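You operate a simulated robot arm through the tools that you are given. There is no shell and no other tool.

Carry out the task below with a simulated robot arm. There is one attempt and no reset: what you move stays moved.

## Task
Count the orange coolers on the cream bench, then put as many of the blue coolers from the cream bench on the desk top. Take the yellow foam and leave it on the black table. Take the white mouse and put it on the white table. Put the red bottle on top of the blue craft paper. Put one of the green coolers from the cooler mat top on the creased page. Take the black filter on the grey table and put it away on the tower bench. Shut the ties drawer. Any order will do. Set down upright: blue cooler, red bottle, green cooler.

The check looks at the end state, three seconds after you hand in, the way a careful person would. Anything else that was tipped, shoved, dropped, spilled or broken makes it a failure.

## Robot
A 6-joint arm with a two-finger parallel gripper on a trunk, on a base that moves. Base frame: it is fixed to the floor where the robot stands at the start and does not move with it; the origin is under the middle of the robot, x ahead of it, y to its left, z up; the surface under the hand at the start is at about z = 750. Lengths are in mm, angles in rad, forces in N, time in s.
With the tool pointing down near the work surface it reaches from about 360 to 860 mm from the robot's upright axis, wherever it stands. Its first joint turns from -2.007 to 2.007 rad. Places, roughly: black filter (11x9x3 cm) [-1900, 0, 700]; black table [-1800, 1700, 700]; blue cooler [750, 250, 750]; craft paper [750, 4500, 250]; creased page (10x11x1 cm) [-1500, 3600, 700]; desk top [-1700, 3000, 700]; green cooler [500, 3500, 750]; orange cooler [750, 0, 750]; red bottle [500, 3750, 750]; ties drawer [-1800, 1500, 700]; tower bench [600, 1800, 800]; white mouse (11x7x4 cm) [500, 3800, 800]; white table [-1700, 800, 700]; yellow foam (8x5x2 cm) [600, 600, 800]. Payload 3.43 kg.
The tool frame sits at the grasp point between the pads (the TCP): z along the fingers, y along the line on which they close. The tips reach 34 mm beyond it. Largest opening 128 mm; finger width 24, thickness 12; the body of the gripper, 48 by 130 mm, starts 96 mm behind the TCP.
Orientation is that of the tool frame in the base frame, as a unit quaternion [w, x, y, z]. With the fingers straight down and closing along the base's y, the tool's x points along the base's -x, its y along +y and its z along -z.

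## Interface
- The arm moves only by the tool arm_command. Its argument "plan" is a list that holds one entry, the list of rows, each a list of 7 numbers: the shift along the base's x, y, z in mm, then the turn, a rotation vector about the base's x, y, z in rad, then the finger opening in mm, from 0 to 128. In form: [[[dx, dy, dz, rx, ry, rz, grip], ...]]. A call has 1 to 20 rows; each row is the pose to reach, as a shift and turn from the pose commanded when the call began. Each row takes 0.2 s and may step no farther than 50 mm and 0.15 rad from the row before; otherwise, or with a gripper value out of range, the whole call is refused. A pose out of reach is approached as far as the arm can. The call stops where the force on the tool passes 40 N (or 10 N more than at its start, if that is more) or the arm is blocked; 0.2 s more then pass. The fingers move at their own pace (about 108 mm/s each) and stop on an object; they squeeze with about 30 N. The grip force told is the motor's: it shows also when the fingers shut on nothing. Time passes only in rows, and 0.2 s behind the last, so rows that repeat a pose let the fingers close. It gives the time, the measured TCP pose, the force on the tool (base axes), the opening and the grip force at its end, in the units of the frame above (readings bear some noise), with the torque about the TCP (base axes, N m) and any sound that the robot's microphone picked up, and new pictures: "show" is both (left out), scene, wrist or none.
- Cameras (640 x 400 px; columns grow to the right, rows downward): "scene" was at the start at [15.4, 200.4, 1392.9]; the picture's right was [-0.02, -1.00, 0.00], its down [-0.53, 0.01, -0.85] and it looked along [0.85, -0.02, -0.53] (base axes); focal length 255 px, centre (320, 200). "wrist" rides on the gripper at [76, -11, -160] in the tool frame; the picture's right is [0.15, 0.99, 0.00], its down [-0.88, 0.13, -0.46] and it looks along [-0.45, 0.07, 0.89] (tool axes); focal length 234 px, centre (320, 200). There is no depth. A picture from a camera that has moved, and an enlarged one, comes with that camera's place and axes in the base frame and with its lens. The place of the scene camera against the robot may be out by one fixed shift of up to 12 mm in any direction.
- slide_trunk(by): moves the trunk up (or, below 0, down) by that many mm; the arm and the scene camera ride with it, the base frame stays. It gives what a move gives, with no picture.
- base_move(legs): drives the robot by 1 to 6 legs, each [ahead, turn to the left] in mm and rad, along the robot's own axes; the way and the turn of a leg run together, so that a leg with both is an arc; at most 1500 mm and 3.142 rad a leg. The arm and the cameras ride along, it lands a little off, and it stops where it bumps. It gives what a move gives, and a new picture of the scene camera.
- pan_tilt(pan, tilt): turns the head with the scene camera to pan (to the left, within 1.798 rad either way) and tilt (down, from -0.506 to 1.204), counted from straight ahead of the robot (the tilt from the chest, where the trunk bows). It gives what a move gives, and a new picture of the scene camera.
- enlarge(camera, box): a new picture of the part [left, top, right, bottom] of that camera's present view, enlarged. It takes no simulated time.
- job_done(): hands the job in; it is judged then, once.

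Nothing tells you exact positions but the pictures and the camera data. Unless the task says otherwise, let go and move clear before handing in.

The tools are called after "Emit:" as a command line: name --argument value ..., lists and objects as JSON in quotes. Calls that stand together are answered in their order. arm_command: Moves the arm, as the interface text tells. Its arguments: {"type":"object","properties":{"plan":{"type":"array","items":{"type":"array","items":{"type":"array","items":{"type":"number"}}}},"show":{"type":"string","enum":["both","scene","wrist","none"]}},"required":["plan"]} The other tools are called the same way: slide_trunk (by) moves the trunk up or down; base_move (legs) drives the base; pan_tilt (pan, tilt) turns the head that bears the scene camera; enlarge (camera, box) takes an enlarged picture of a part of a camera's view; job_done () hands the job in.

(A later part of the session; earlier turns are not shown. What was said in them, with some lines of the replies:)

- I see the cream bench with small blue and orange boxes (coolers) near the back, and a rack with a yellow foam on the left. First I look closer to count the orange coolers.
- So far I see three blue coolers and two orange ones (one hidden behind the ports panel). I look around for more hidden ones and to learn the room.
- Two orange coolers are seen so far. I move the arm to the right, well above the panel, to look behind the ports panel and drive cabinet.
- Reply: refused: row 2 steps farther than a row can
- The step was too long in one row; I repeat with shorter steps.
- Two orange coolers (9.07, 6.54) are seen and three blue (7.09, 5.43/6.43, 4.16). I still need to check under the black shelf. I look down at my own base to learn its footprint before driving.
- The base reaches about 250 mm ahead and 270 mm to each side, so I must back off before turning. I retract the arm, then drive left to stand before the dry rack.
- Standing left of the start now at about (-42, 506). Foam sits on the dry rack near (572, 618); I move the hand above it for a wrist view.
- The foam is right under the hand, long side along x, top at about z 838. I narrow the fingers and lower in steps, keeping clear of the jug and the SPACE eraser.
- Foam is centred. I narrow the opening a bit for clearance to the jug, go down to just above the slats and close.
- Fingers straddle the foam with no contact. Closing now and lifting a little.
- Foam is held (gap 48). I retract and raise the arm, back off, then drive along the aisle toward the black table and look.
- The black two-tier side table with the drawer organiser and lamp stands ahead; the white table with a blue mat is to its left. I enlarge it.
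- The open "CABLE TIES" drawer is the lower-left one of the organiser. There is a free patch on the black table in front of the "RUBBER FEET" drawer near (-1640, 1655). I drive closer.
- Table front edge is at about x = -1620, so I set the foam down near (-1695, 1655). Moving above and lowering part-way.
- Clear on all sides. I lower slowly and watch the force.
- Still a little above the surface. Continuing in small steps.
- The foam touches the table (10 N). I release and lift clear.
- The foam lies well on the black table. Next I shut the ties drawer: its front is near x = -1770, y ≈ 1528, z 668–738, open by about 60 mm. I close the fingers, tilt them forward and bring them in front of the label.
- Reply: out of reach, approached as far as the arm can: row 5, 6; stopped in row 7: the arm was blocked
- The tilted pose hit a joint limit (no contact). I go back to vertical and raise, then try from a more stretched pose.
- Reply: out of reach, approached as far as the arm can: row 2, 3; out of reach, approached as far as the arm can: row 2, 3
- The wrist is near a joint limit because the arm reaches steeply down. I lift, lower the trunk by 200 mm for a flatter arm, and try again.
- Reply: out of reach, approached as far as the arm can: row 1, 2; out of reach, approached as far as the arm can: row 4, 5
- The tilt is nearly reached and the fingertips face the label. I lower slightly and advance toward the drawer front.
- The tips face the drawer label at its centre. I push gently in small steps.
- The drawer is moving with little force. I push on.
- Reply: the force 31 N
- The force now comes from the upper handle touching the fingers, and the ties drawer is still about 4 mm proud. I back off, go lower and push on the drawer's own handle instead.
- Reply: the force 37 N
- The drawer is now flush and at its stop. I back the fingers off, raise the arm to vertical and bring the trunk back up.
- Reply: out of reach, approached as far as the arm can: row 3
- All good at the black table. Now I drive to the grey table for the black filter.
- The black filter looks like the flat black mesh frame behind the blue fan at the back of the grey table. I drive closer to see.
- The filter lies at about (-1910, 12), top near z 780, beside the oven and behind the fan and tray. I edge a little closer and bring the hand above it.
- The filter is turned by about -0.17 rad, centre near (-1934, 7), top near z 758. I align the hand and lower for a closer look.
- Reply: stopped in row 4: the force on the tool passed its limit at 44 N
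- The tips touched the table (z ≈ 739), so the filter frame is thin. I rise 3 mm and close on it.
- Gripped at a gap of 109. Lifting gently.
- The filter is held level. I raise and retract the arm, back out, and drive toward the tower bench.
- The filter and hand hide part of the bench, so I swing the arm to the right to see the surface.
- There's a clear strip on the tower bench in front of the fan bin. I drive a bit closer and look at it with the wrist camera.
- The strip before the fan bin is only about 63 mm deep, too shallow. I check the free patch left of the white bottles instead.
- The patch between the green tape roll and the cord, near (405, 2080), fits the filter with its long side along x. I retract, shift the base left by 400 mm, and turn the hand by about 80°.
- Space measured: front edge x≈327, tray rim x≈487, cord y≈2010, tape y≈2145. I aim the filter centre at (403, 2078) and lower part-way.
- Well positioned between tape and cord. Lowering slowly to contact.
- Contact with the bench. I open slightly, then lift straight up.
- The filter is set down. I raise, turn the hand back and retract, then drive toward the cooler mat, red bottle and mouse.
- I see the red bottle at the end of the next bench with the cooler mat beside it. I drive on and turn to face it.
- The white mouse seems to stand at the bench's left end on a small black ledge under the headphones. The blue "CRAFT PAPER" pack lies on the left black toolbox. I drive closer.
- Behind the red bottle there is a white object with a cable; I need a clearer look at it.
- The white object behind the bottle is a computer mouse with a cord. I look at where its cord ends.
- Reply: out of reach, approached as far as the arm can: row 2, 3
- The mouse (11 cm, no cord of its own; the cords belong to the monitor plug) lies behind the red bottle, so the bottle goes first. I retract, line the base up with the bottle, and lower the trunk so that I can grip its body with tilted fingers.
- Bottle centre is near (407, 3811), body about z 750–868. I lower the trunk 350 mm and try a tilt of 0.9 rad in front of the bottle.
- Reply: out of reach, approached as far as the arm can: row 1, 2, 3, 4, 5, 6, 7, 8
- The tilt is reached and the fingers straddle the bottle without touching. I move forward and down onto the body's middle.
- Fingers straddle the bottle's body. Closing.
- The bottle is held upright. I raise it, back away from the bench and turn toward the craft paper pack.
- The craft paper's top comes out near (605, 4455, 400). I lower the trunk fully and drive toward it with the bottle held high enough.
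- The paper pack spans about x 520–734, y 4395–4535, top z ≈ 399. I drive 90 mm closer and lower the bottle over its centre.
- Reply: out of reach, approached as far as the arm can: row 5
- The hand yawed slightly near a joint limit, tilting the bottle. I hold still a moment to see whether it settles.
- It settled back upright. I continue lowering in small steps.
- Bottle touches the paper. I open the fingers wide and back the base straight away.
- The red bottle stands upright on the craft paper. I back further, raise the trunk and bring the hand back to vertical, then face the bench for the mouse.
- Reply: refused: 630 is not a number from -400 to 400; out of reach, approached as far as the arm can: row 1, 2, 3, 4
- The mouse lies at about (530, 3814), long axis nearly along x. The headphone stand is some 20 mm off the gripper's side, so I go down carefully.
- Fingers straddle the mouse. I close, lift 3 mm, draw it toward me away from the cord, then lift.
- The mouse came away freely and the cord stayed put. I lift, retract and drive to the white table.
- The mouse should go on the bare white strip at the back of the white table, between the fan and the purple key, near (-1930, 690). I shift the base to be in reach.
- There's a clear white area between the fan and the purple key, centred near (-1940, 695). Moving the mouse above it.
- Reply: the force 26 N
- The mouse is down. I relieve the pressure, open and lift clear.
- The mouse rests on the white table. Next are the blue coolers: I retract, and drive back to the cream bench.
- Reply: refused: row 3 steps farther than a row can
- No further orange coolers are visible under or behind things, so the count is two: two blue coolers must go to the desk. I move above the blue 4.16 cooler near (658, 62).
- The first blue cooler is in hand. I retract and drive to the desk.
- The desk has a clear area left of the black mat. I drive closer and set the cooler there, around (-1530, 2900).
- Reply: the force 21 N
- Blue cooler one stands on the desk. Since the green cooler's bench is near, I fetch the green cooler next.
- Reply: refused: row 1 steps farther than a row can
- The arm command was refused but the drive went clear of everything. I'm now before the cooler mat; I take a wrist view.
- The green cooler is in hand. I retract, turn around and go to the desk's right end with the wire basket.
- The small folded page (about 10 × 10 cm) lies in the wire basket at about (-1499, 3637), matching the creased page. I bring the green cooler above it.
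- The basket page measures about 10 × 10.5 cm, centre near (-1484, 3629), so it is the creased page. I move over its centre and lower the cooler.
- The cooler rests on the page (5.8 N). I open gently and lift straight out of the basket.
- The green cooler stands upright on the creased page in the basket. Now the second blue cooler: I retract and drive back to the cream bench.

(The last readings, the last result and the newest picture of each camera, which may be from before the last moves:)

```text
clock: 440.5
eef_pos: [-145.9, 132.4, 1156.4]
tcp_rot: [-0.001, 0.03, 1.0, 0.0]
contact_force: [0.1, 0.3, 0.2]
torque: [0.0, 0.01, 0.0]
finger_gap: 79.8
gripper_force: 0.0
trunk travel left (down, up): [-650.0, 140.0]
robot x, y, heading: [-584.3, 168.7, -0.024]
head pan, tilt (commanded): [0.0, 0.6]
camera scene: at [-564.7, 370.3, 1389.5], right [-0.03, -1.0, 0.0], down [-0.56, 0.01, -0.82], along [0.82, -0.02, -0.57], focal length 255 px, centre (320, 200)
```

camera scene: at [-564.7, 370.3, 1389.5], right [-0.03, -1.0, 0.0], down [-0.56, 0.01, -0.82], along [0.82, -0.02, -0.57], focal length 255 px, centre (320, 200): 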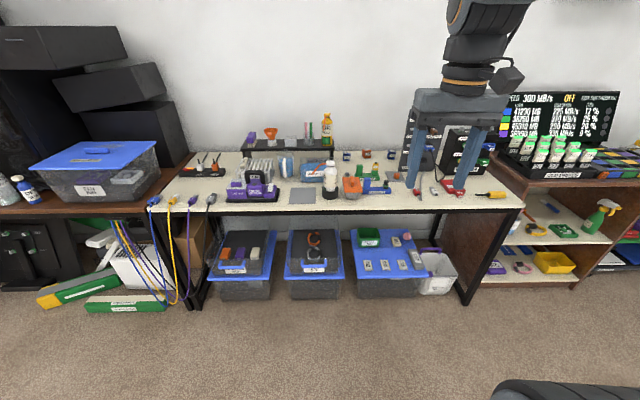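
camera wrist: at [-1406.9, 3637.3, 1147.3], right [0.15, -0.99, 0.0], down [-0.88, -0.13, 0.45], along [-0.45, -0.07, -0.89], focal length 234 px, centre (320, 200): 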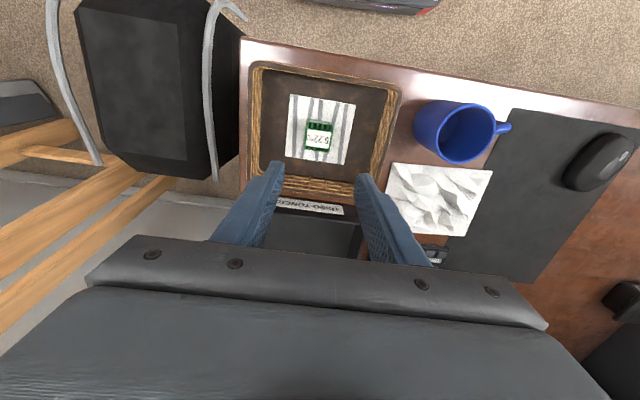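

Emit:
base_move --legs '[[0, 0.024], [572, 0]]'

Emit:
arm_command --plan '[[[40, 5, 0, 0, 0, 0.03, 84], [80, 10, 0, 0, 0, 0.06, 84], [120, 15, -5, 0, 0, 0.06, 84], [160, 20, -15, 0, 0, 0.06, 84], [200, 25, -30, 0, 0, 0.06, 84], [240, 28, -50, 0, 0, 0.06, 84]]]' --show "both"

Emit:
enlarge --camera "wrist" --box '[160, 60, 480, 260]'

```text
clock: 444.1
eef_pos: [427.6, 144.5, 1157.1]
tcp_rot: [-0.001, 0.017, 1.0, 0.0]
contact_force: [0.4, -0.2, -0.6]
torque: [-0.02, -0.04, 0.03]
finger_gap: 80.1
gripper_force: 0.2
trunk travel left (down, up): [-650.0, 140.0]
robot x, y, heading: [-8.0, 168.9, 0.002]
head pan, tilt (commanded): [0.0, 0.6]
camera scene: at [3.9, 371.1, 1389.5], right [0.0, -1.0, 0.0], down [-0.56, 0.0, -0.83], along [0.83, 0.0, -0.56], focal length 255 px, centre (320, 200)
```

scene: 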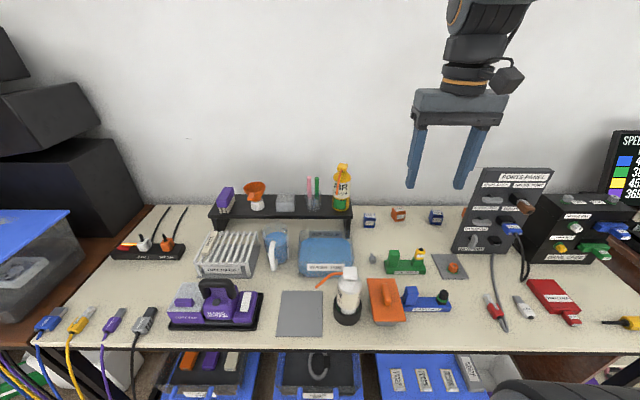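

```text
clock: 445.5
eef_pos: [667.5, 172.6, 1106.0]
tcp_rot: [-0.001, -0.013, 1.0, 0.0]
contact_force: [-0.5, 0.2, 0.9]
torque: [0.01, -0.07, -0.03]
finger_gap: 84.3
gripper_force: 0.0
trunk travel left (down, up): [-650.0, 140.0]
robot x, y, heading: [-9.2, 170.9, 0.005]
head pan, tilt (commanded): [0.0, 0.6]
camera scene: at [3.3, 371.0, 1389.5], right [0.0, -1.0, 0.0], down [-0.56, 0.0, -0.83], along [0.83, 0.0, -0.56], focal length 255 px, centre (320, 200)
camera wrist: at [593.2, 159.8, 1267.9], right [-0.17, 0.98, 0.0], down [0.88, 0.15, 0.45], along [0.45, 0.08, -0.89], focal length 234 px, centre (320, 200)
```

scene: 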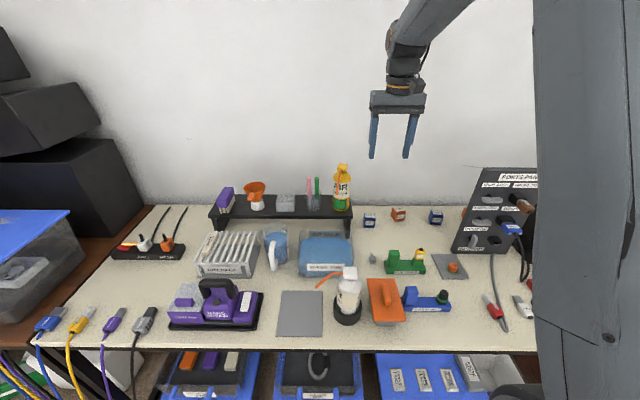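
wrist: 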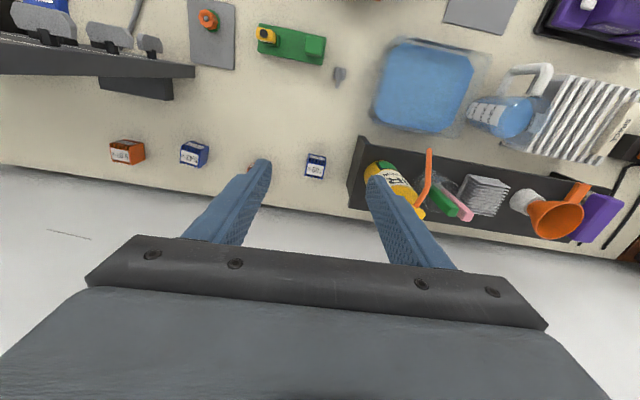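

```text
2.00 times, centred on (320, 160) of wrist
camera zoom: at [593.2, 159.8, 1267.9], right [-0.17, 0.98, 0.0], down [0.88, 0.15, 0.45], along [0.45, 0.08, -0.89], focal length 468 px, centre (320, 280)
```

zoom: 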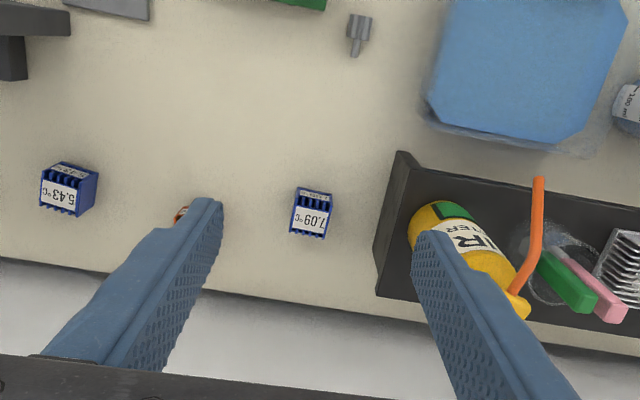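

The blue 7.09 cooler is at about (764, 181), close to the shelf end and the air duster. To keep the gripper body clear of them I turn the hand 90° so that the camera side faces away from the bottle.

Emit:
arm_command --plan '[[[0, 0, 0, 0, 0, 0.14, 70], [0, 0, 0, 0, 0, 0.28, 70], [0, 0, 0, 0, 0, 0.42, 70], [0, 0, 0, 0, 0, 0.56, 70], [0, 0, 0, 0, 0, 0.7, 70], [0, 0, 0, 0, 0, 0.84, 70], [0, 0, 0, 0, 0, 0.98, 70], [0, 0, 0, 0, 0, 1.12, 70], [0, 0, 0, 0, 0, 1.26, 70], [0, 0, 0, 0, 0, 1.4, 70], [0, 0, 0, 0, 0, 1.545, 70], [25, 2, 0, 0, 0, 1.545, 70], [60, 4, 0, 0, 0, 1.545, 70], [95, 6, -10, 0, 0, 1.545, 70]]]' --show "both"

Emit:
enlarge --camera "wrist" --box '[160, 60, 480, 260]'

Emit:
enlarge --camera "scene" --box '[300, 50, 500, 250]'

```text
clock: 448.5
eef_pos: [763.7, 179.9, 1097.5]
tcp_rot: [0.0, 0.708, -0.706, 0.002]
contact_force: [-0.5, 0.2, 0.5]
torque: [0.0, -0.07, -0.04]
finger_gap: 70.0
gripper_force: 0.2
trunk travel left (down, up): [-650.0, 140.0]
robot x, y, heading: [-10.7, 168.3, 0.01]
head pan, tilt (commanded): [0.0, 0.6]
camera scene: at [3.4, 371.1, 1389.5], right [0.0, -1.0, 0.0], down [-0.56, 0.0, -0.83], along [0.83, 0.0, -0.56], focal length 255 px, centre (320, 200)
camera wrist: at [775.5, 103.7, 1257.3], right [-0.99, -0.15, 0.0], down [-0.13, 0.88, 0.45], along [-0.07, 0.45, -0.89], focal length 234 px, centre (320, 200)
```

scene: 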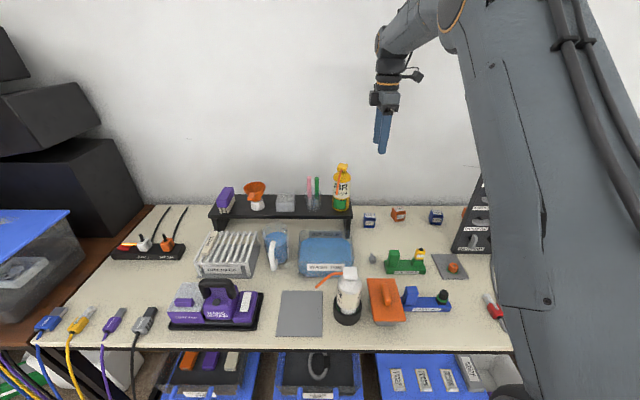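
wrist: 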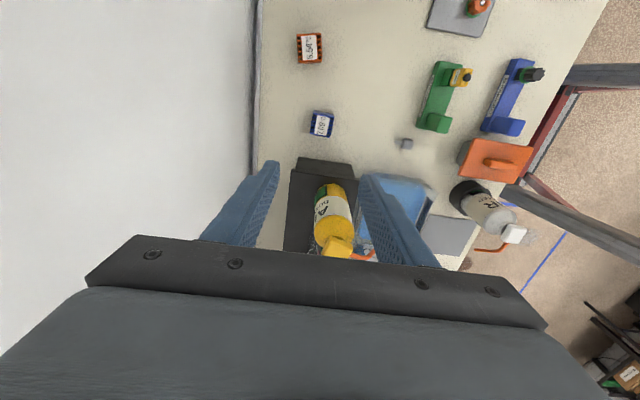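

```text
2.00 times, centred on (320, 160) of wrist
camera zoom: at [775.5, 103.7, 1257.3], right [-0.99, -0.15, 0.0], down [-0.13, 0.88, 0.45], along [-0.07, 0.45, -0.89], focal length 468 px, centre (320, 280)
```

zoom: 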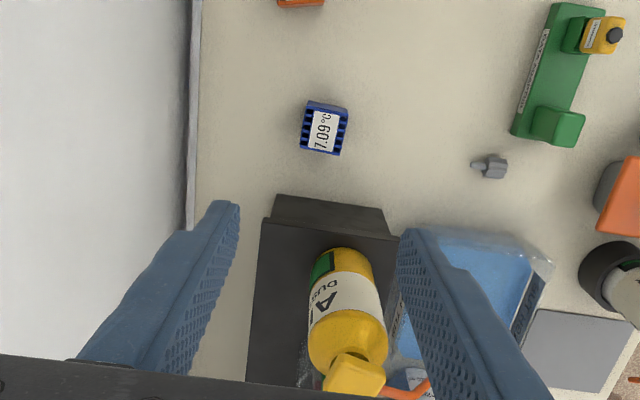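

```text
2.00 times, centred on (400, 150) of scene
camera zoom: at [3.4, 371.1, 1389.5], right [0.0, -1.0, 0.0], down [-0.56, 0.0, -0.83], along [0.83, 0.0, -0.56], focal length 510 px, centre (160, 300)
```

zoom: 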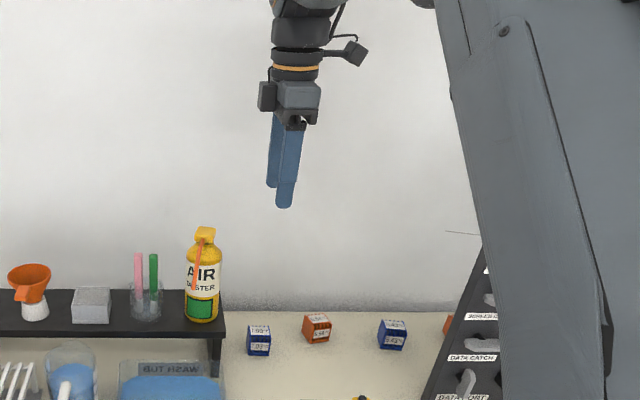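

Emit:
arm_command --plan '[[[-1, 0, -45, 0, 0, 0, 70], [-2, 0, -90, 0, 0, 0, 70], [-2, 0, -135, 0, 0, 0, 70], [-2, 0, -180, 0, 0, 0, 70], [-2, 0, -220, 0, 0, 0, 70], [-2, 0, -250, 0, 0, 0, 70]]]' --show "both"

Emit:
enlarge --camera "wrist" --box '[200, 60, 440, 240]'

Emit:
enlarge --camera "scene" --box '[300, 100, 460, 260]'

```text
clock: 449.9
eef_pos: [762.5, 178.0, 847.7]
tcp_rot: [0.0, 0.707, -0.707, 0.001]
contact_force: [0.0, -0.1, 0.3]
torque: [0.0, -0.03, 0.01]
finger_gap: 70.0
gripper_force: 0.1
trunk travel left (down, up): [-650.0, 140.0]
robot x, y, heading: [-9.5, 165.6, 0.005]
head pan, tilt (commanded): [0.0, 0.6]
camera scene: at [3.7, 371.1, 1389.5], right [0.0, -1.0, 0.0], down [-0.56, 0.0, -0.83], along [0.83, 0.0, -0.56], focal length 255 px, centre (320, 200)
camera wrist: at [774.1, 102.1, 1008.2], right [-0.99, -0.15, 0.0], down [-0.13, 0.88, 0.45], along [-0.07, 0.45, -0.89], focal length 234 px, centre (320, 200)
```

scene: 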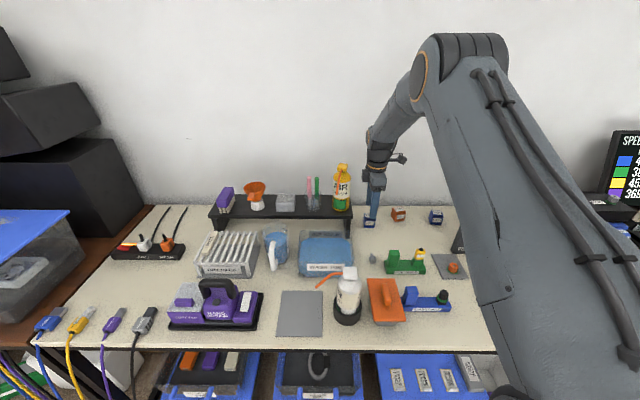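
wrist: 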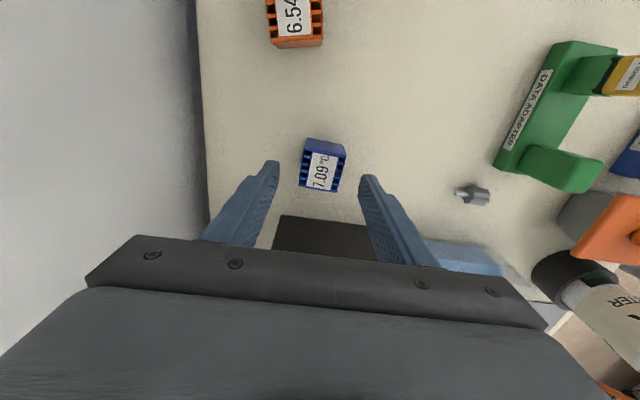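

```text
2.22 times, centred on (320, 150) of wrist
camera zoom: at [774.1, 102.1, 1008.2], right [-0.99, -0.15, 0.0], down [-0.13, 0.88, 0.45], along [-0.07, 0.45, -0.89], focal length 520 px, centre (320, 311)
```

zoom: 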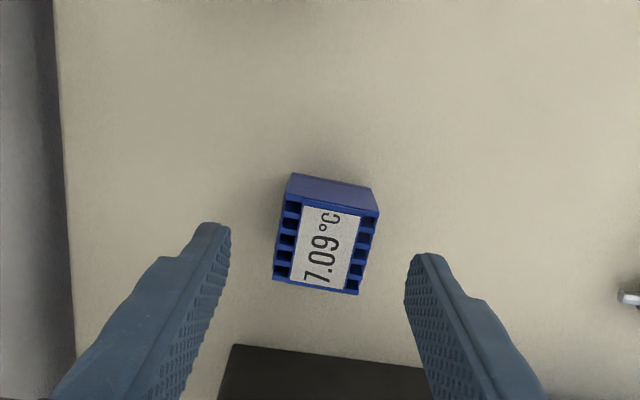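

```text
2.50 times, centred on (380, 180) of scene
camera zoom: at [3.7, 371.1, 1389.5], right [0.0, -1.0, 0.0], down [-0.56, 0.0, -0.83], along [0.83, 0.0, -0.56], focal length 638 px, centre (170, 250)
```

zoom: 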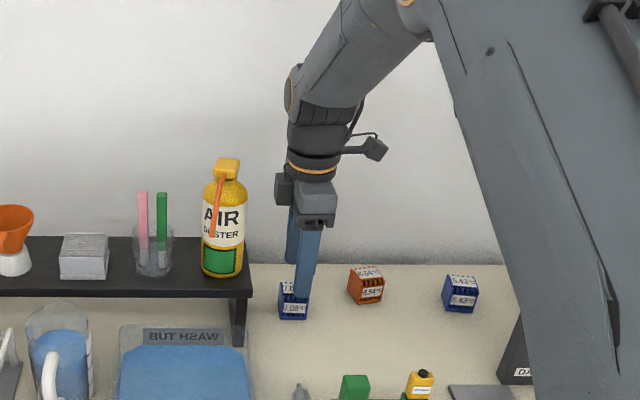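

Emit:
arm_command --plan '[[[-1, 1.5, -20, 0, 0, 0, 70], [-1, 1.5, -42, 0, 0, 0, 70], [-1, 1.5, -55, 0, 0, 0, 70], [-1, 1.5, -55, 0, 0, 0, 55], [-1, 1.5, -55, 0, 0, 0, 35], [-1, 1.5, -55, 0, 0, 0, 25], [-1, 1.5, -55, 0, 0, 0, 25]]]' --show "none"

Emit:
arm_command --plan '[[[0, 0, 10, 0, 0, 0, 25], [0, 0, 40, 0, 0, 0, 25], [0, 0, 85, 0, 0, 0, 25], [0, 0, 130, 0, 0, 0, 25], [0, 0, 175, 0, 0, 0, 25], [0, 0, 220, 0, 0, 0, 25]]]' --show "both"

```text
clock: 451.5
eef_pos: [760.1, 179.7, 791.7]
tcp_rot: [0.0, -0.707, 0.707, -0.001]
contact_force: [1.3, 0.4, 0.4]
torque: [0.0, -0.02, 0.01]
finger_gap: 41.3
gripper_force: 30.3
trunk travel left (down, up): [-650.0, 140.0]
robot x, y, heading: [-12.7, 168.8, 0.005]
head pan, tilt (commanded): [0.0, 0.6]
```

```text
clock: 452.9
eef_pos: [760.1, 179.2, 1012.4]
tcp_rot: [0.001, 0.707, -0.707, 0.001]
contact_force: [0.4, -0.1, -0.7]
torque: [0.0, 0.02, 0.02]
finger_gap: 40.9
gripper_force: 29.9
trunk travel left (down, up): [-650.0, 140.0]
robot x, y, heading: [-9.0, 169.6, 0.008]
head pan, tilt (commanded): [0.0, 0.6]
camera scene: at [4.4, 371.1, 1389.5], right [0.0, -1.0, 0.0], down [-0.57, 0.0, -0.82], along [0.82, 0.0, -0.57], focal length 255 px, centre (320, 200)
camera wrist: at [772.6, 103.7, 1173.6], right [-0.99, -0.15, 0.0], down [-0.13, 0.88, 0.45], along [-0.07, 0.45, -0.89], focal length 234 px, centre (320, 200)
```

scene: 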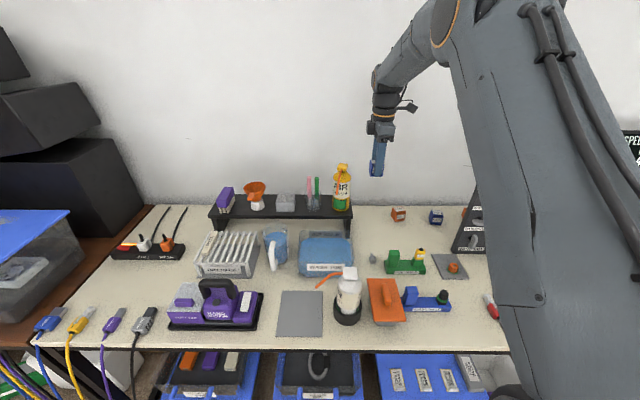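
wrist: 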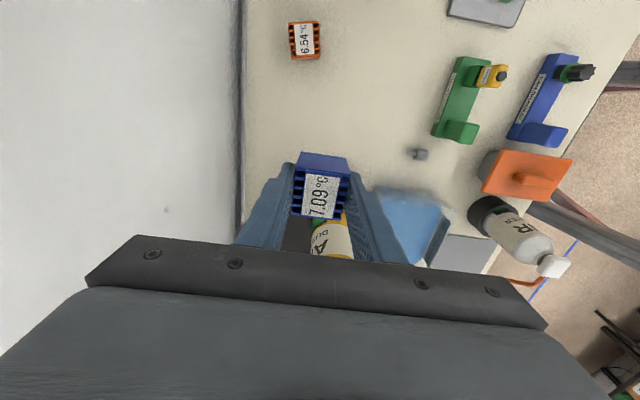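

The second blue cooler is held. I raise, retract and turn the hand back.

Emit:
arm_command --plan '[[[0, 0, 45, 0, 0, 0, 25], [-10, 0, 90, 0, 0, 0, 25], [-40, 0, 125, 0, 0, 0, 25], [-85, 0, 140, 0, 0, -0.1, 25], [-130, 0, 140, 0, 0, -0.24, 25], [-175, 0, 140, 0, 0, -0.38, 25], [-220, 0, 140, 0, 0, -0.52, 25], [-265, 0, 140, 0, 0, -0.66, 25], [-305, 0, 140, 0, 0, -0.8, 25], [-330, 0, 140, 0, 0, -0.94, 25], [-330, 0, 140, 0, 0, -1.08, 25], [-330, 0, 140, 0, 0, -1.22, 25], [-330, 0, 140, 0, 0, -1.36, 25], [-330, 0, 140, 0, 0, -1.5, 25], [-330, 0, 140, 0, 0, -1.571, 25]]]' --show "wrist"

```text
clock: 456.1
eef_pos: [430.5, 180.3, 1150.7]
tcp_rot: [0.0, 0.0, 1.0, 0.0]
contact_force: [-0.4, -0.1, -0.8]
torque: [-0.01, -0.04, 0.02]
finger_gap: 41.2
gripper_force: 30.0
trunk travel left (down, up): [-650.0, 140.0]
robot x, y, heading: [-11.4, 167.8, 0.008]
head pan, tilt (commanded): [0.0, 0.6]
camera wrist: at [355.4, 169.0, 1312.1], right [-0.14, 0.99, 0.0], down [0.88, 0.13, 0.45], along [0.45, 0.07, -0.89], focal length 234 px, centre (320, 200)
```

wrist: 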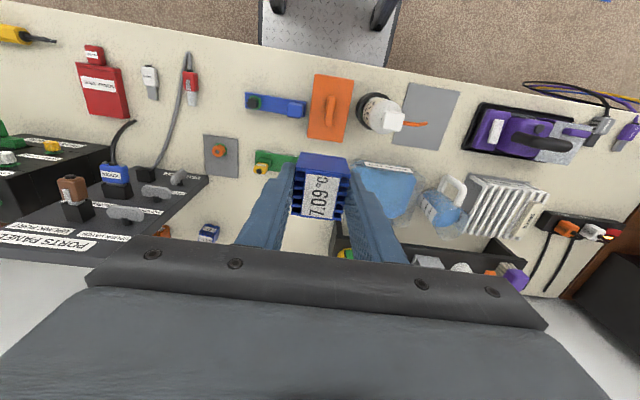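

Emit:
base_move --legs '[[-520, 0], [0, 1.563], [1450, 0], [1370, 0], [0, 1.571]]'

Emit:
pan_tilt --pan -0.1 --tilt 0.65

```text
clock: 480.2
eef_pos: [-951.0, 3024.5, 1152.0]
tcp_rot: [0.001, 1.0, -0.005, 0.001]
contact_force: [0.2, -0.3, -1.0]
torque: [-0.01, 0.02, 0.03]
finger_gap: 41.1
gripper_force: 29.5
trunk travel left (down, up): [-650.0, 140.0]
robot x, y, heading: [-507.9, 3025.5, 3.128]
head pan, tilt (commanded): [0.0, 0.6]
camera scene: at [-526.2, 2843.3, 1389.5], right [0.01, 1.0, 0.0], down [0.56, -0.01, -0.83], along [-0.83, 0.01, -0.56], focal length 255 px, centre (320, 200)
```

scene: 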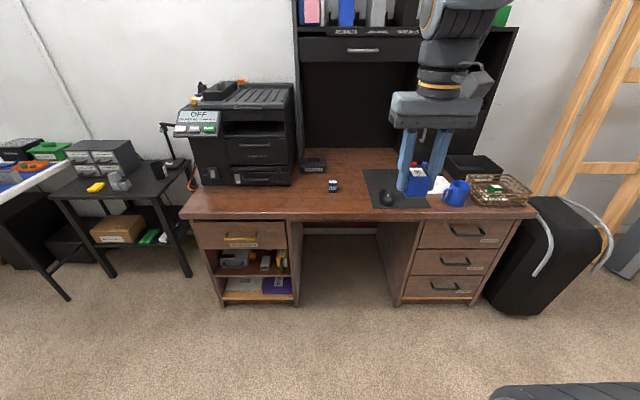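

```text
clock: 480.9
eef_pos: [-951.1, 3024.2, 1152.4]
tcp_rot: [0.001, 1.0, -0.007, 0.001]
contact_force: [0.2, -0.4, -0.3]
torque: [0.0, 0.01, 0.0]
finger_gap: 41.0
gripper_force: 29.7
trunk travel left (down, up): [-650.0, 140.0]
robot x, y, heading: [-512.3, 3029.1, 3.129]
head pan, tilt (commanded): [-0.099, 0.649]
camera scene: at [-524.1, 2851.8, 1385.3], right [0.11, 0.99, 0.0], down [0.6, -0.07, -0.8], along [-0.79, 0.09, -0.6], focal length 255 px, centre (320, 200)
```

scene: 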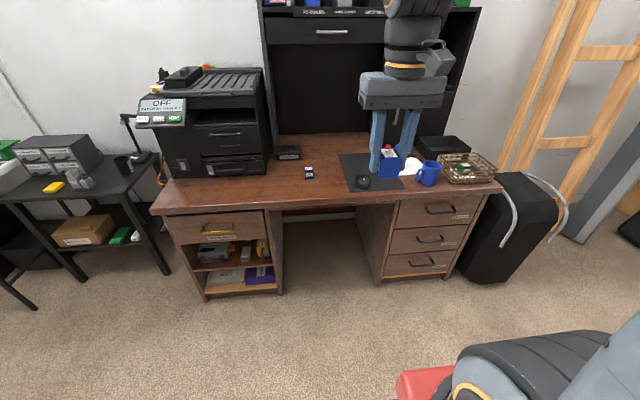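

Emit:
base_move --legs '[[410, 0]]'

Emit:
arm_command --plan '[[[-40, -8, -25, 0, 0, 0, 25], [-80, -16, -50, 0, 0, 0, 25], [-120, -24, -75, 0, 0, 0, 25], [-155, -32, -100, 0, 0, 0, 25], [-180, -38, -135, 0, 0, 0, 25], [-182, -38, -180, 0, 0, 0, 25], [-182, -38, -220, 0, 0, 0, 25]]]' --show "both"

Emit:
enlarge --camera "wrist" --box '[160, 40, 560, 260]'

```text
clock: 483.4
eef_pos: [-1360.2, 3027.4, 1151.7]
tcp_rot: [0.0, 1.0, -0.005, 0.001]
contact_force: [-1.0, -0.5, -1.0]
torque: [-0.01, 0.02, -0.02]
finger_gap: 41.4
gripper_force: 29.7
trunk travel left (down, up): [-650.0, 140.0]
robot x, y, heading: [-919.1, 3038.3, 3.132]
head pan, tilt (commanded): [-0.099, 0.649]
camera scene: at [-932.3, 2855.6, 1385.3], right [0.11, 0.99, 0.0], down [0.6, -0.06, -0.8], along [-0.79, 0.09, -0.6], focal length 255 px, centre (320, 200)
```

scene: 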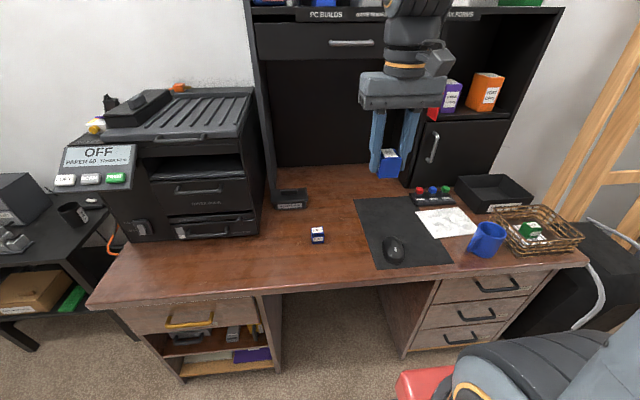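

```text
clock: 485.0
eef_pos: [-1542.0, 2987.2, 929.9]
tcp_rot: [0.0, 1.0, -0.005, 0.001]
contact_force: [0.3, 0.0, -1.0]
torque: [-0.02, 0.03, 0.02]
finger_gap: 41.2
gripper_force: 30.2
trunk travel left (down, up): [-650.0, 140.0]
robot x, y, heading: [-919.6, 3037.8, 3.131]
head pan, tilt (commanded): [-0.099, 0.649]
camera scene: at [-932.1, 2855.6, 1385.2], right [0.11, 0.99, 0.0], down [0.6, -0.06, -0.8], along [-0.79, 0.09, -0.6], focal length 255 px, centre (320, 200)
camera wrist: at [-1465.2, 2999.1, 1090.5], right [0.14, -0.99, 0.0], down [-0.88, -0.12, 0.45], along [-0.45, -0.06, -0.89], focal length 234 px, centre (320, 200)
```

scene: 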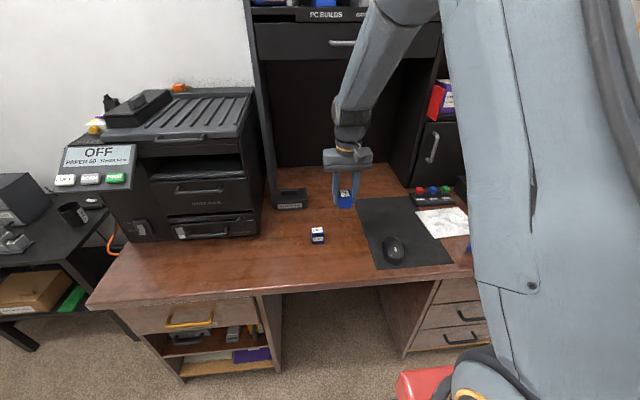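
wrist: 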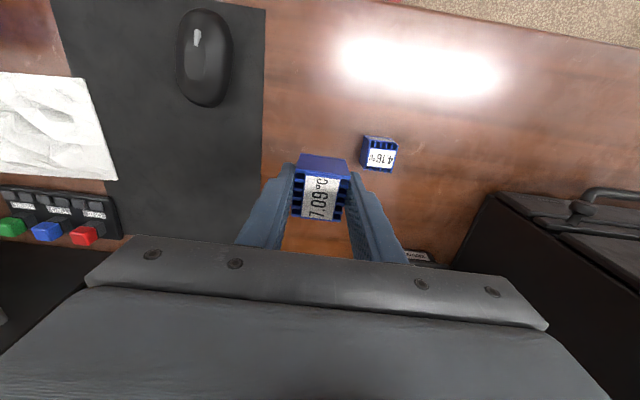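

```text
1.60 times, centred on (360, 150) of wrist
camera zoom: at [-1465.2, 2999.1, 1090.5], right [0.14, -0.99, 0.0], down [-0.88, -0.12, 0.45], along [-0.45, -0.06, -0.89], focal length 375 px, centre (256, 280)
```

zoom: 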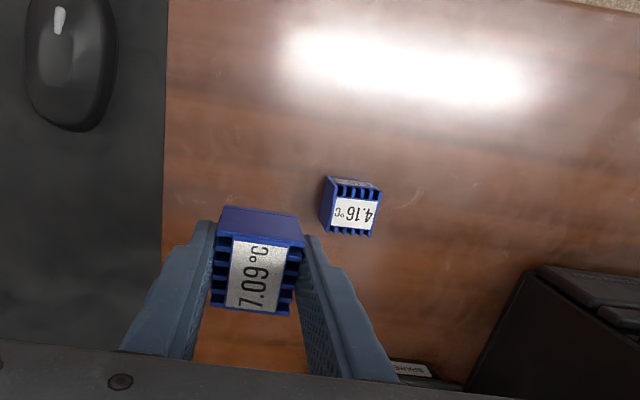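

Emit:
arm_command --plan '[[[0, 2, -40, 0, 0, 0, 25], [0, 5, -80, 0, 0, 0, 25], [0, 5, -115, 0, 0, 0, 25], [0, 5, -135, 0, 0, 0, 25], [0, 5, -142, 0, 0, 0, 25], [0, 5, -142, 0, 0, 0, 25]]]' --show "none"

Emit:
arm_command --plan '[[[0, 0, -3, 0, 0, 0, 25], [0, 0, -5, 0, 0, 0, 25], [0, 0, -7, 0, 0, 0, 25], [0, 0, -7, 0, 0, 0, 25]]]' --show "none"

```text
clock: 486.4
eef_pos: [-1541.4, 2995.8, 787.8]
tcp_rot: [0.0, 1.0, -0.005, 0.001]
contact_force: [0.2, -0.4, -0.7]
torque: [0.03, 0.01, 0.01]
finger_gap: 41.0
gripper_force: 29.8
trunk travel left (down, up): [-650.0, 140.0]
robot x, y, heading: [-917.7, 3034.6, 3.134]
head pan, tilt (commanded): [-0.099, 0.649]
```

```text
clock: 487.4
eef_pos: [-1543.1, 2995.1, 782.9]
tcp_rot: [0.0, 1.0, -0.005, 0.001]
contact_force: [0.6, 0.2, -0.3]
torque: [-0.03, 0.04, 0.0]
finger_gap: 41.2
gripper_force: 30.1
trunk travel left (down, up): [-650.0, 140.0]
robot x, y, heading: [-922.4, 3031.3, 3.135]
head pan, tilt (commanded): [-0.099, 0.649]
```

Emit:
arm_command --plan '[[[0, 0, -2, 0, 0, 0, 25], [0, 0, -4, 0, 0, 0, 25], [0, 0, -4, 0, 0, 0, 25]]]' --show "none"

```text
clock: 488.2
eef_pos: [-1543.0, 2994.0, 779.2]
tcp_rot: [0.0, 1.0, -0.005, -0.001]
contact_force: [3.8, 3.0, 26.4]
torque: [0.06, -0.05, -0.01]
finger_gap: 41.1
gripper_force: 29.7
trunk travel left (down, up): [-650.0, 140.0]
robot x, y, heading: [-919.8, 3035.7, 3.136]
head pan, tilt (commanded): [-0.099, 0.649]
```

Touched down. I relieve, open and lift away.

Emit:
arm_command --plan '[[[0, 0, 2, 0, 0, 0, 45], [0, 0, 2, 0, 0, 0, 60], [0, 0, 2, 0, 0, 0, 66], [0, 0, 20, 0, 0, 0, 66], [0, 0, 60, 0, 0, 0, 66], [0, 0, 105, 0, 0, 0, 66], [0, 0, 150, 0, 0, 0, 66], [0, 0, 195, 0, 0, 0, 66]]]' --show "both"

Emit:
enlarge --camera "wrist" --box '[200, 60, 440, 240]'

Emit:
enlarge --camera "scene" --box '[260, 170, 460, 290]'

```text
clock: 490.0
eef_pos: [-1544.4, 2994.1, 972.8]
tcp_rot: [0.0, 1.0, -0.005, 0.002]
contact_force: [0.0, -0.4, -0.2]
torque: [-0.01, 0.01, -0.01]
finger_gap: 65.8
gripper_force: 0.0
trunk travel left (down, up): [-650.0, 140.0]
robot x, y, heading: [-919.6, 3036.5, 3.135]
head pan, tilt (commanded): [-0.099, 0.649]
camera scene: at [-932.9, 2855.6, 1385.2], right [0.11, 0.99, 0.0], down [0.6, -0.06, -0.8], along [-0.79, 0.09, -0.6], focal length 255 px, centre (320, 200)
camera wrist: at [-1469.2, 3003.6, 1133.9], right [0.14, -0.99, 0.0], down [-0.88, -0.12, 0.45], along [-0.45, -0.06, -0.89], focal length 234 px, centre (320, 200)
```

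scene: 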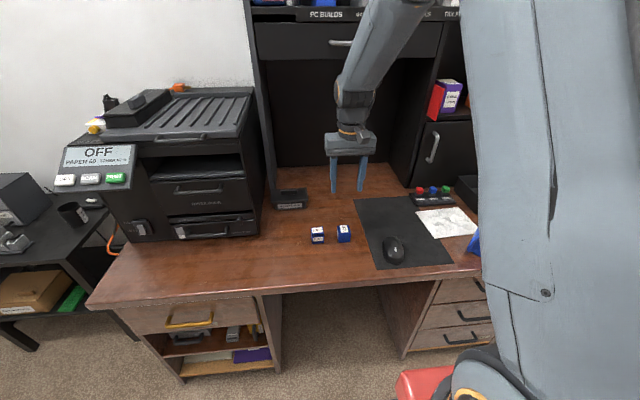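
wrist: 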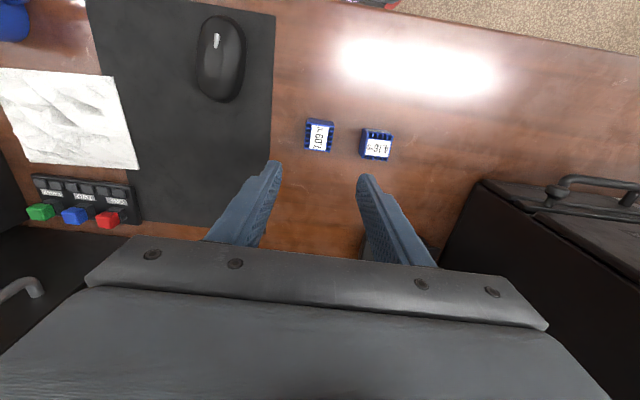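

```text
2.22 times, centred on (320, 150) of wrist
camera zoom: at [-1469.2, 3003.6, 1133.9], right [0.14, -0.99, 0.0], down [-0.88, -0.12, 0.45], along [-0.45, -0.06, -0.89], focal length 520 px, centre (320, 311)
```

zoom: 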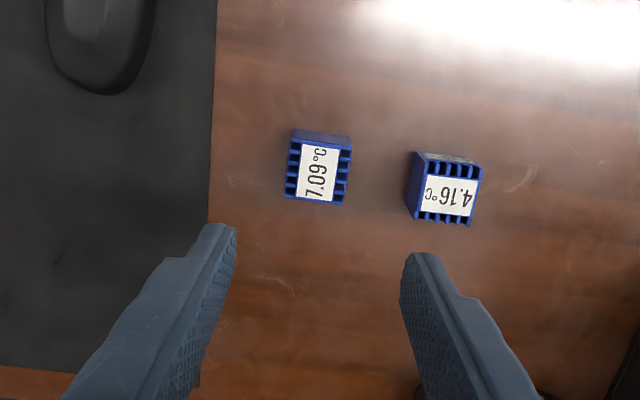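

```text
3.20 times, centred on (360, 230) of scene
camera zoom: at [-932.9, 2855.6, 1385.2], right [0.11, 0.99, 0.0], down [0.6, -0.06, -0.8], along [-0.79, 0.09, -0.6], focal length 816 px, centre (192, 104)
```

zoom: 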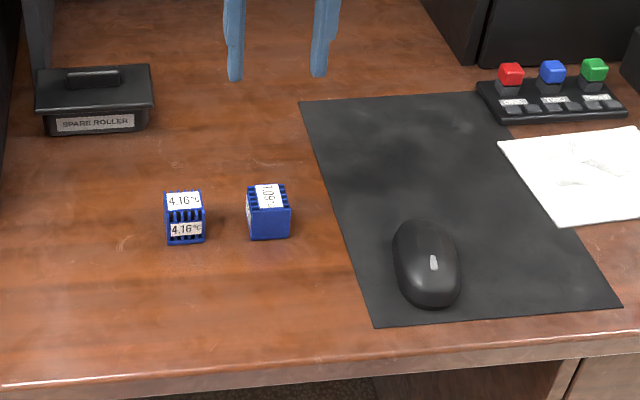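

Both blue coolers stand upright on the desk. Before handing in I want to verify the orange count: one back corner of the cream bench, behind the drive cabinet, was partly hidden earlier. I drive back for a look.

Emit:
arm_command --plan '[[[10, 2, 40, 0, 0, 0, 66], [40, 5, 75, 0, 0, 0, 66], [80, 10, 100, 0, 0, 0, 66], [120, 18, 120, 0, 0, 0, 66], [155, 26, 140, 0, 0, 0, 66], [180, 35, 170, 0, 0, 0, 66]]]' --show "none"

```text
clock: 491.4
eef_pos: [-1362.7, 3029.3, 1142.8]
tcp_rot: [0.0, 1.0, -0.004, 0.002]
contact_force: [0.1, -0.5, -0.7]
torque: [0.01, -0.1, 0.0]
finger_gap: 66.0
gripper_force: 0.0
trunk travel left (down, up): [-650.0, 140.0]
robot x, y, heading: [-919.5, 3036.9, 3.129]
head pan, tilt (commanded): [-0.099, 0.649]
```

Emit:
base_move --legs '[[-380, 0], [0, 1.58], [1450, 0], [1450, 0], [320, 0], [0, 1.571]]'

Emit:
pan_tilt --pan 0.0 --tilt 0.55

```text
clock: 516.8
eef_pos: [-102.2, -191.2, 1144.2]
tcp_rot: [-0.001, 0.017, 1.0, -0.001]
contact_force: [0.4, -0.3, 0.8]
torque: [0.04, -0.01, 0.0]
finger_gap: 65.9
gripper_force: 0.0
trunk travel left (down, up): [-650.0, 140.0]
robot x, y, heading: [-542.9, -188.3, -0.032]
head pan, tilt (commanded): [-0.099, 0.649]
camera scene: at [-526.4, 4.9, 1385.2], right [-0.13, -0.99, 0.0], down [-0.6, 0.08, -0.8], along [0.79, -0.1, -0.6], focal length 255 px, centre (320, 200)
```

scene: 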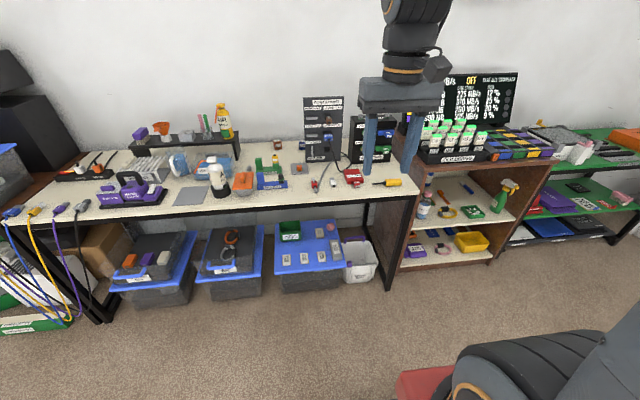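

```text
clock: 517.5
eef_pos: [-104.1, -191.2, 1142.4]
tcp_rot: [-0.001, 0.018, 1.0, 0.0]
contact_force: [0.0, 0.0, 0.2]
torque: [0.01, -0.04, -0.04]
finger_gap: 66.1
gripper_force: 0.1
trunk travel left (down, up): [-650.0, 140.0]
robot x, y, heading: [-541.2, -190.2, -0.035]
head pan, tilt (commanded): [0.0, 0.55]
camera scene: at [-522.7, 13.4, 1394.0], right [-0.03, -1.0, 0.0], down [-0.52, 0.02, -0.85], along [0.85, -0.03, -0.52], focal length 255 px, centre (320, 200)
```

scene: 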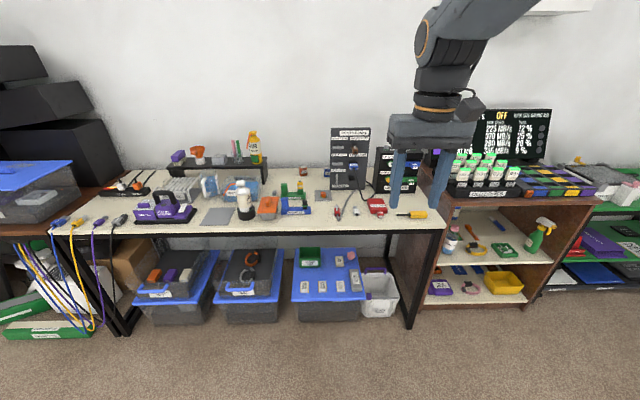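

Emit:
base_move --legs '[[0, 0.033], [480, 0]]'

Emit:
arm_command --plan '[[[20, -10, 40, 0, 0, 0, 20], [50, -25, 75, 0, 0, 0, 0], [90, -45, 95, 0, 0, 0, 0], [130, -65, 105, 0, 0, 0, 0], [170, -85, 105, 0, 0, 0, 0], [210, -105, 105, 0, 0, 0, 0], [240, -130, 105, 0, 0, 0, 0]]]' --show "both"

Emit:
enlarge --camera "wrist" --box '[80, 20, 480, 260]'

```text
clock: 520.7
eef_pos: [383.4, -171.2, 1144.2]
tcp_rot: [-0.001, -0.003, 1.0, 0.001]
contact_force: [0.7, 0.4, -0.2]
torque: [-0.05, 0.0, 0.01]
finger_gap: 65.8
gripper_force: 0.1
trunk travel left (down, up): [-650.0, 140.0]
robot x, y, heading: [-57.8, -189.1, 0.01]
head pan, tilt (commanded): [0.0, 0.55]
camera scene: at [-44.8, 16.7, 1394.0], right [0.01, -1.0, 0.0], down [-0.52, -0.01, -0.85], along [0.85, 0.01, -0.52], focal length 255 px, centre (320, 200)
```

scene: 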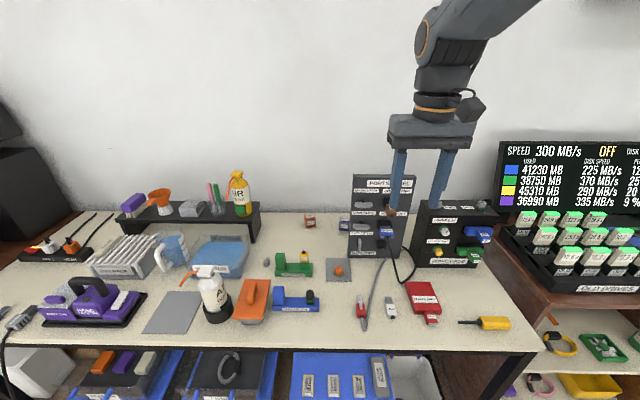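

```text
clock: 522.3
eef_pos: [623.7, -302.6, 1248.9]
tcp_rot: [-0.001, -0.003, 1.0, 0.0]
contact_force: [-1.5, 0.5, 0.1]
torque: [0.02, -0.03, 0.02]
finger_gap: 0.0
gripper_force: 30.0
trunk travel left (down, up): [-650.0, 140.0]
robot x, y, heading: [-60.5, -183.8, 0.011]
head pan, tilt (commanded): [0.0, 0.55]
camera scene: at [-45.1, 16.9, 1394.0], right [0.01, -1.0, 0.0], down [-0.52, -0.01, -0.85], along [0.85, 0.01, -0.52], focal length 255 px, centre (320, 200)
camera wrist: at [549.6, -313.6, 1409.1], right [-0.15, 0.99, 0.0], down [0.88, 0.14, 0.45], along [0.45, 0.07, -0.89], focal length 234 px, centre (320, 200)
```

scene: 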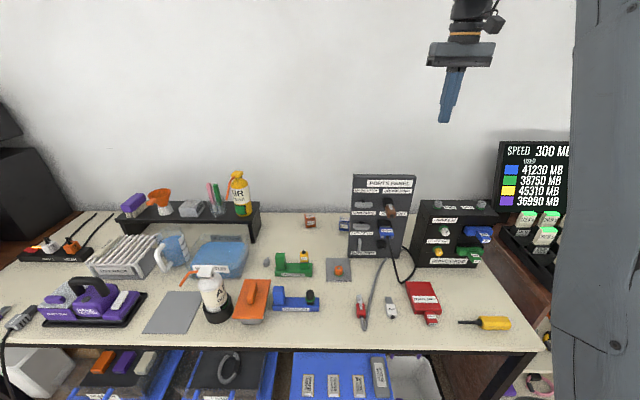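
wrist: 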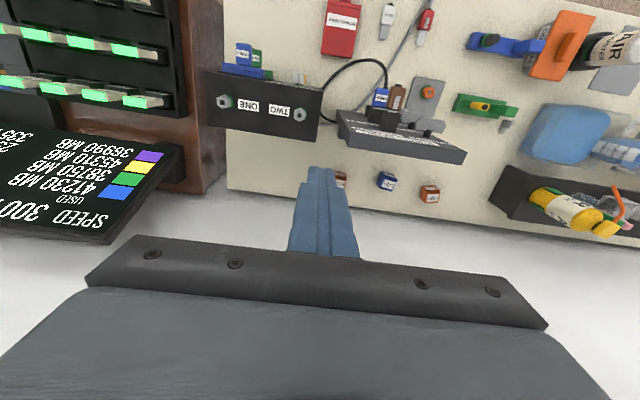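

```text
1.60 times, centred on (280, 140) of wrist
camera zoom: at [549.6, -313.6, 1409.1], right [-0.15, 0.99, 0.0], down [0.88, 0.14, 0.45], along [0.45, 0.07, -0.89], focal length 375 px, centre (384, 296)
```

zoom: 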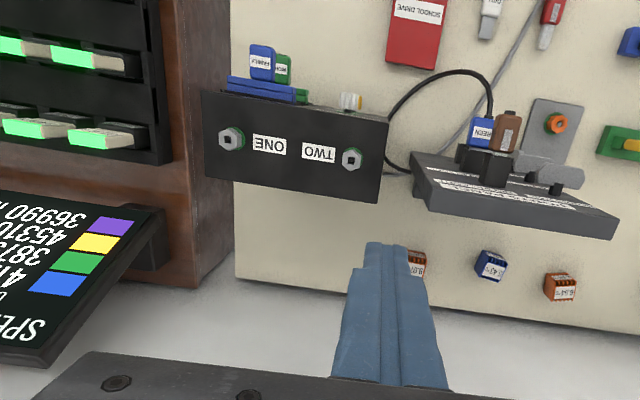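

Behind the cabinet there is nothing more: only the two orange coolers (9.07 and 6.54) are on the cream bench, so two blue coolers was right. I pull the arm clear before handing in.

Emit:
arm_command --plan '[[[-40, 20, 0, 0, 0, 0, 20], [-80, 40, 0, 0, 0, 0, 40], [-120, 60, 0, 0, 0, 0, 60], [-160, 80, 0, 0, 0, 0, 60], [-200, 100, 0, 0, 0, 0, 60], [-240, 120, 0, 0, 0, 0, 60]]]' --show "scene"

Emit:
base_move --legs '[[-350, 0]]'

```text
clock: 523.7
eef_pos: [384.5, -182.5, 1246.8]
tcp_rot: [-0.001, -0.004, 1.0, 0.0]
contact_force: [0.4, 0.3, 0.2]
torque: [-0.02, 0.1, 0.0]
finger_gap: 59.8
gripper_force: 0.2
trunk travel left (down, up): [-650.0, 140.0]
robot x, y, heading: [-57.8, -186.3, 0.013]
head pan, tilt (commanded): [0.0, 0.55]
camera scene: at [-44.0, 16.5, 1394.0], right [0.01, -1.0, 0.0], down [-0.52, 0.0, -0.85], along [0.85, 0.01, -0.52], focal length 255 px, centre (320, 200)
```

scene: 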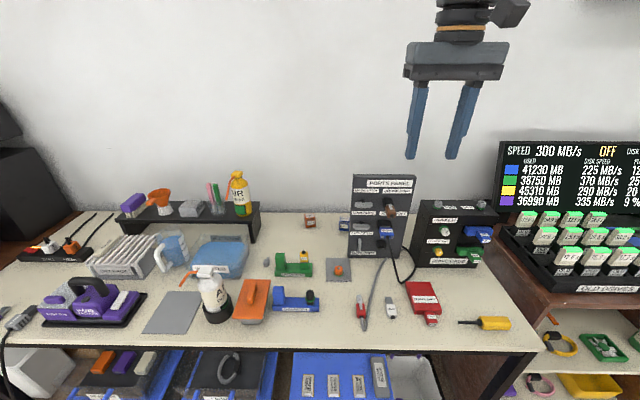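

```text
clock: 526.0
eef_pos: [28.5, -186.8, 1249.0]
tcp_rot: [-0.001, -0.001, 1.0, 0.0]
contact_force: [-0.5, 1.1, -0.6]
torque: [0.0, 0.01, 0.02]
finger_gap: 59.8
gripper_force: 0.0
trunk travel left (down, up): [-650.0, 140.0]
robot x, y, heading: [-416.8, -187.3, 0.004]
head pan, tilt (commanded): [0.0, 0.55]
camera scene: at [-401.0, 14.0, 1394.0], right [0.01, -1.0, 0.0], down [-0.52, 0.0, -0.85], along [0.85, 0.0, -0.52], focal length 255 px, centre (320, 200)
```

scene: 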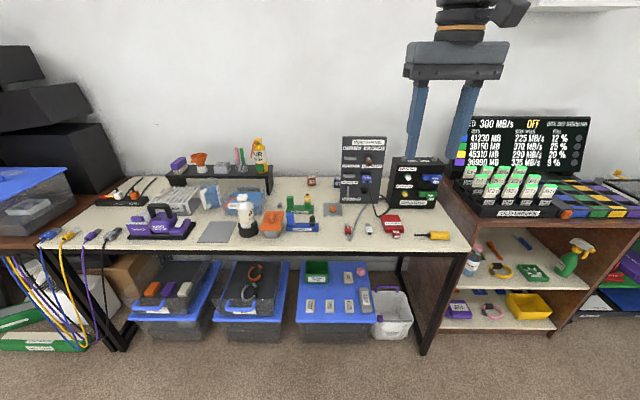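

All parts are done: two blue coolers on the desk, foam on the black table, mouse on the white table, red bottle on the craft paper, green cooler on the creased page, filter on the tower bench, ties drawer shut. The gripper is empty and clear, so I hand in.

Emit:
job_done

```text
The job is handed in.
```

I handed in the job with all seven tasks done. The hand is empty and clear of everything, and I saw nothing tipped or knocked over.

| Task | Result |
|---|---|
| Orange coolers on the cream bench | I counted two (9.07 and 6.54). I went back at the end to check the hidden corner behind the drive cabinet and found no more. |
| Blue coolers to the desk top | Two blue coolers (4.16 and 7.09) stand upright, side by side, left of the black mat. |
| Yellow foam | It lies on the black table, in front of the drawer organiser. |
| White mouse | It is on the bare white strip at the back of the white table, between the fan and the cable tie. |
| Red bottle | It stands upright on the blue craft paper pack. |
| Green cooler | The 6.22 cooler stands upright on the creased page. |
| Black filter | It lies on the tower bench, between the green tape roll and the cord. |
| Ties drawer | It is pushed in to its stop and flush with the drawer beside it. |

- **Creased page:** two white sheets lay on the desk. I used the folded one in the wire basket because it measured about 10 × 10.5 cm and sat where the task said. The crumpled sheet by the mug is about 18 × 14 cm, so I took it for something else.
- **Ties drawer:** closing it took up to about 36 N. In the close-up pictures the organiser did not seem to move on the table.
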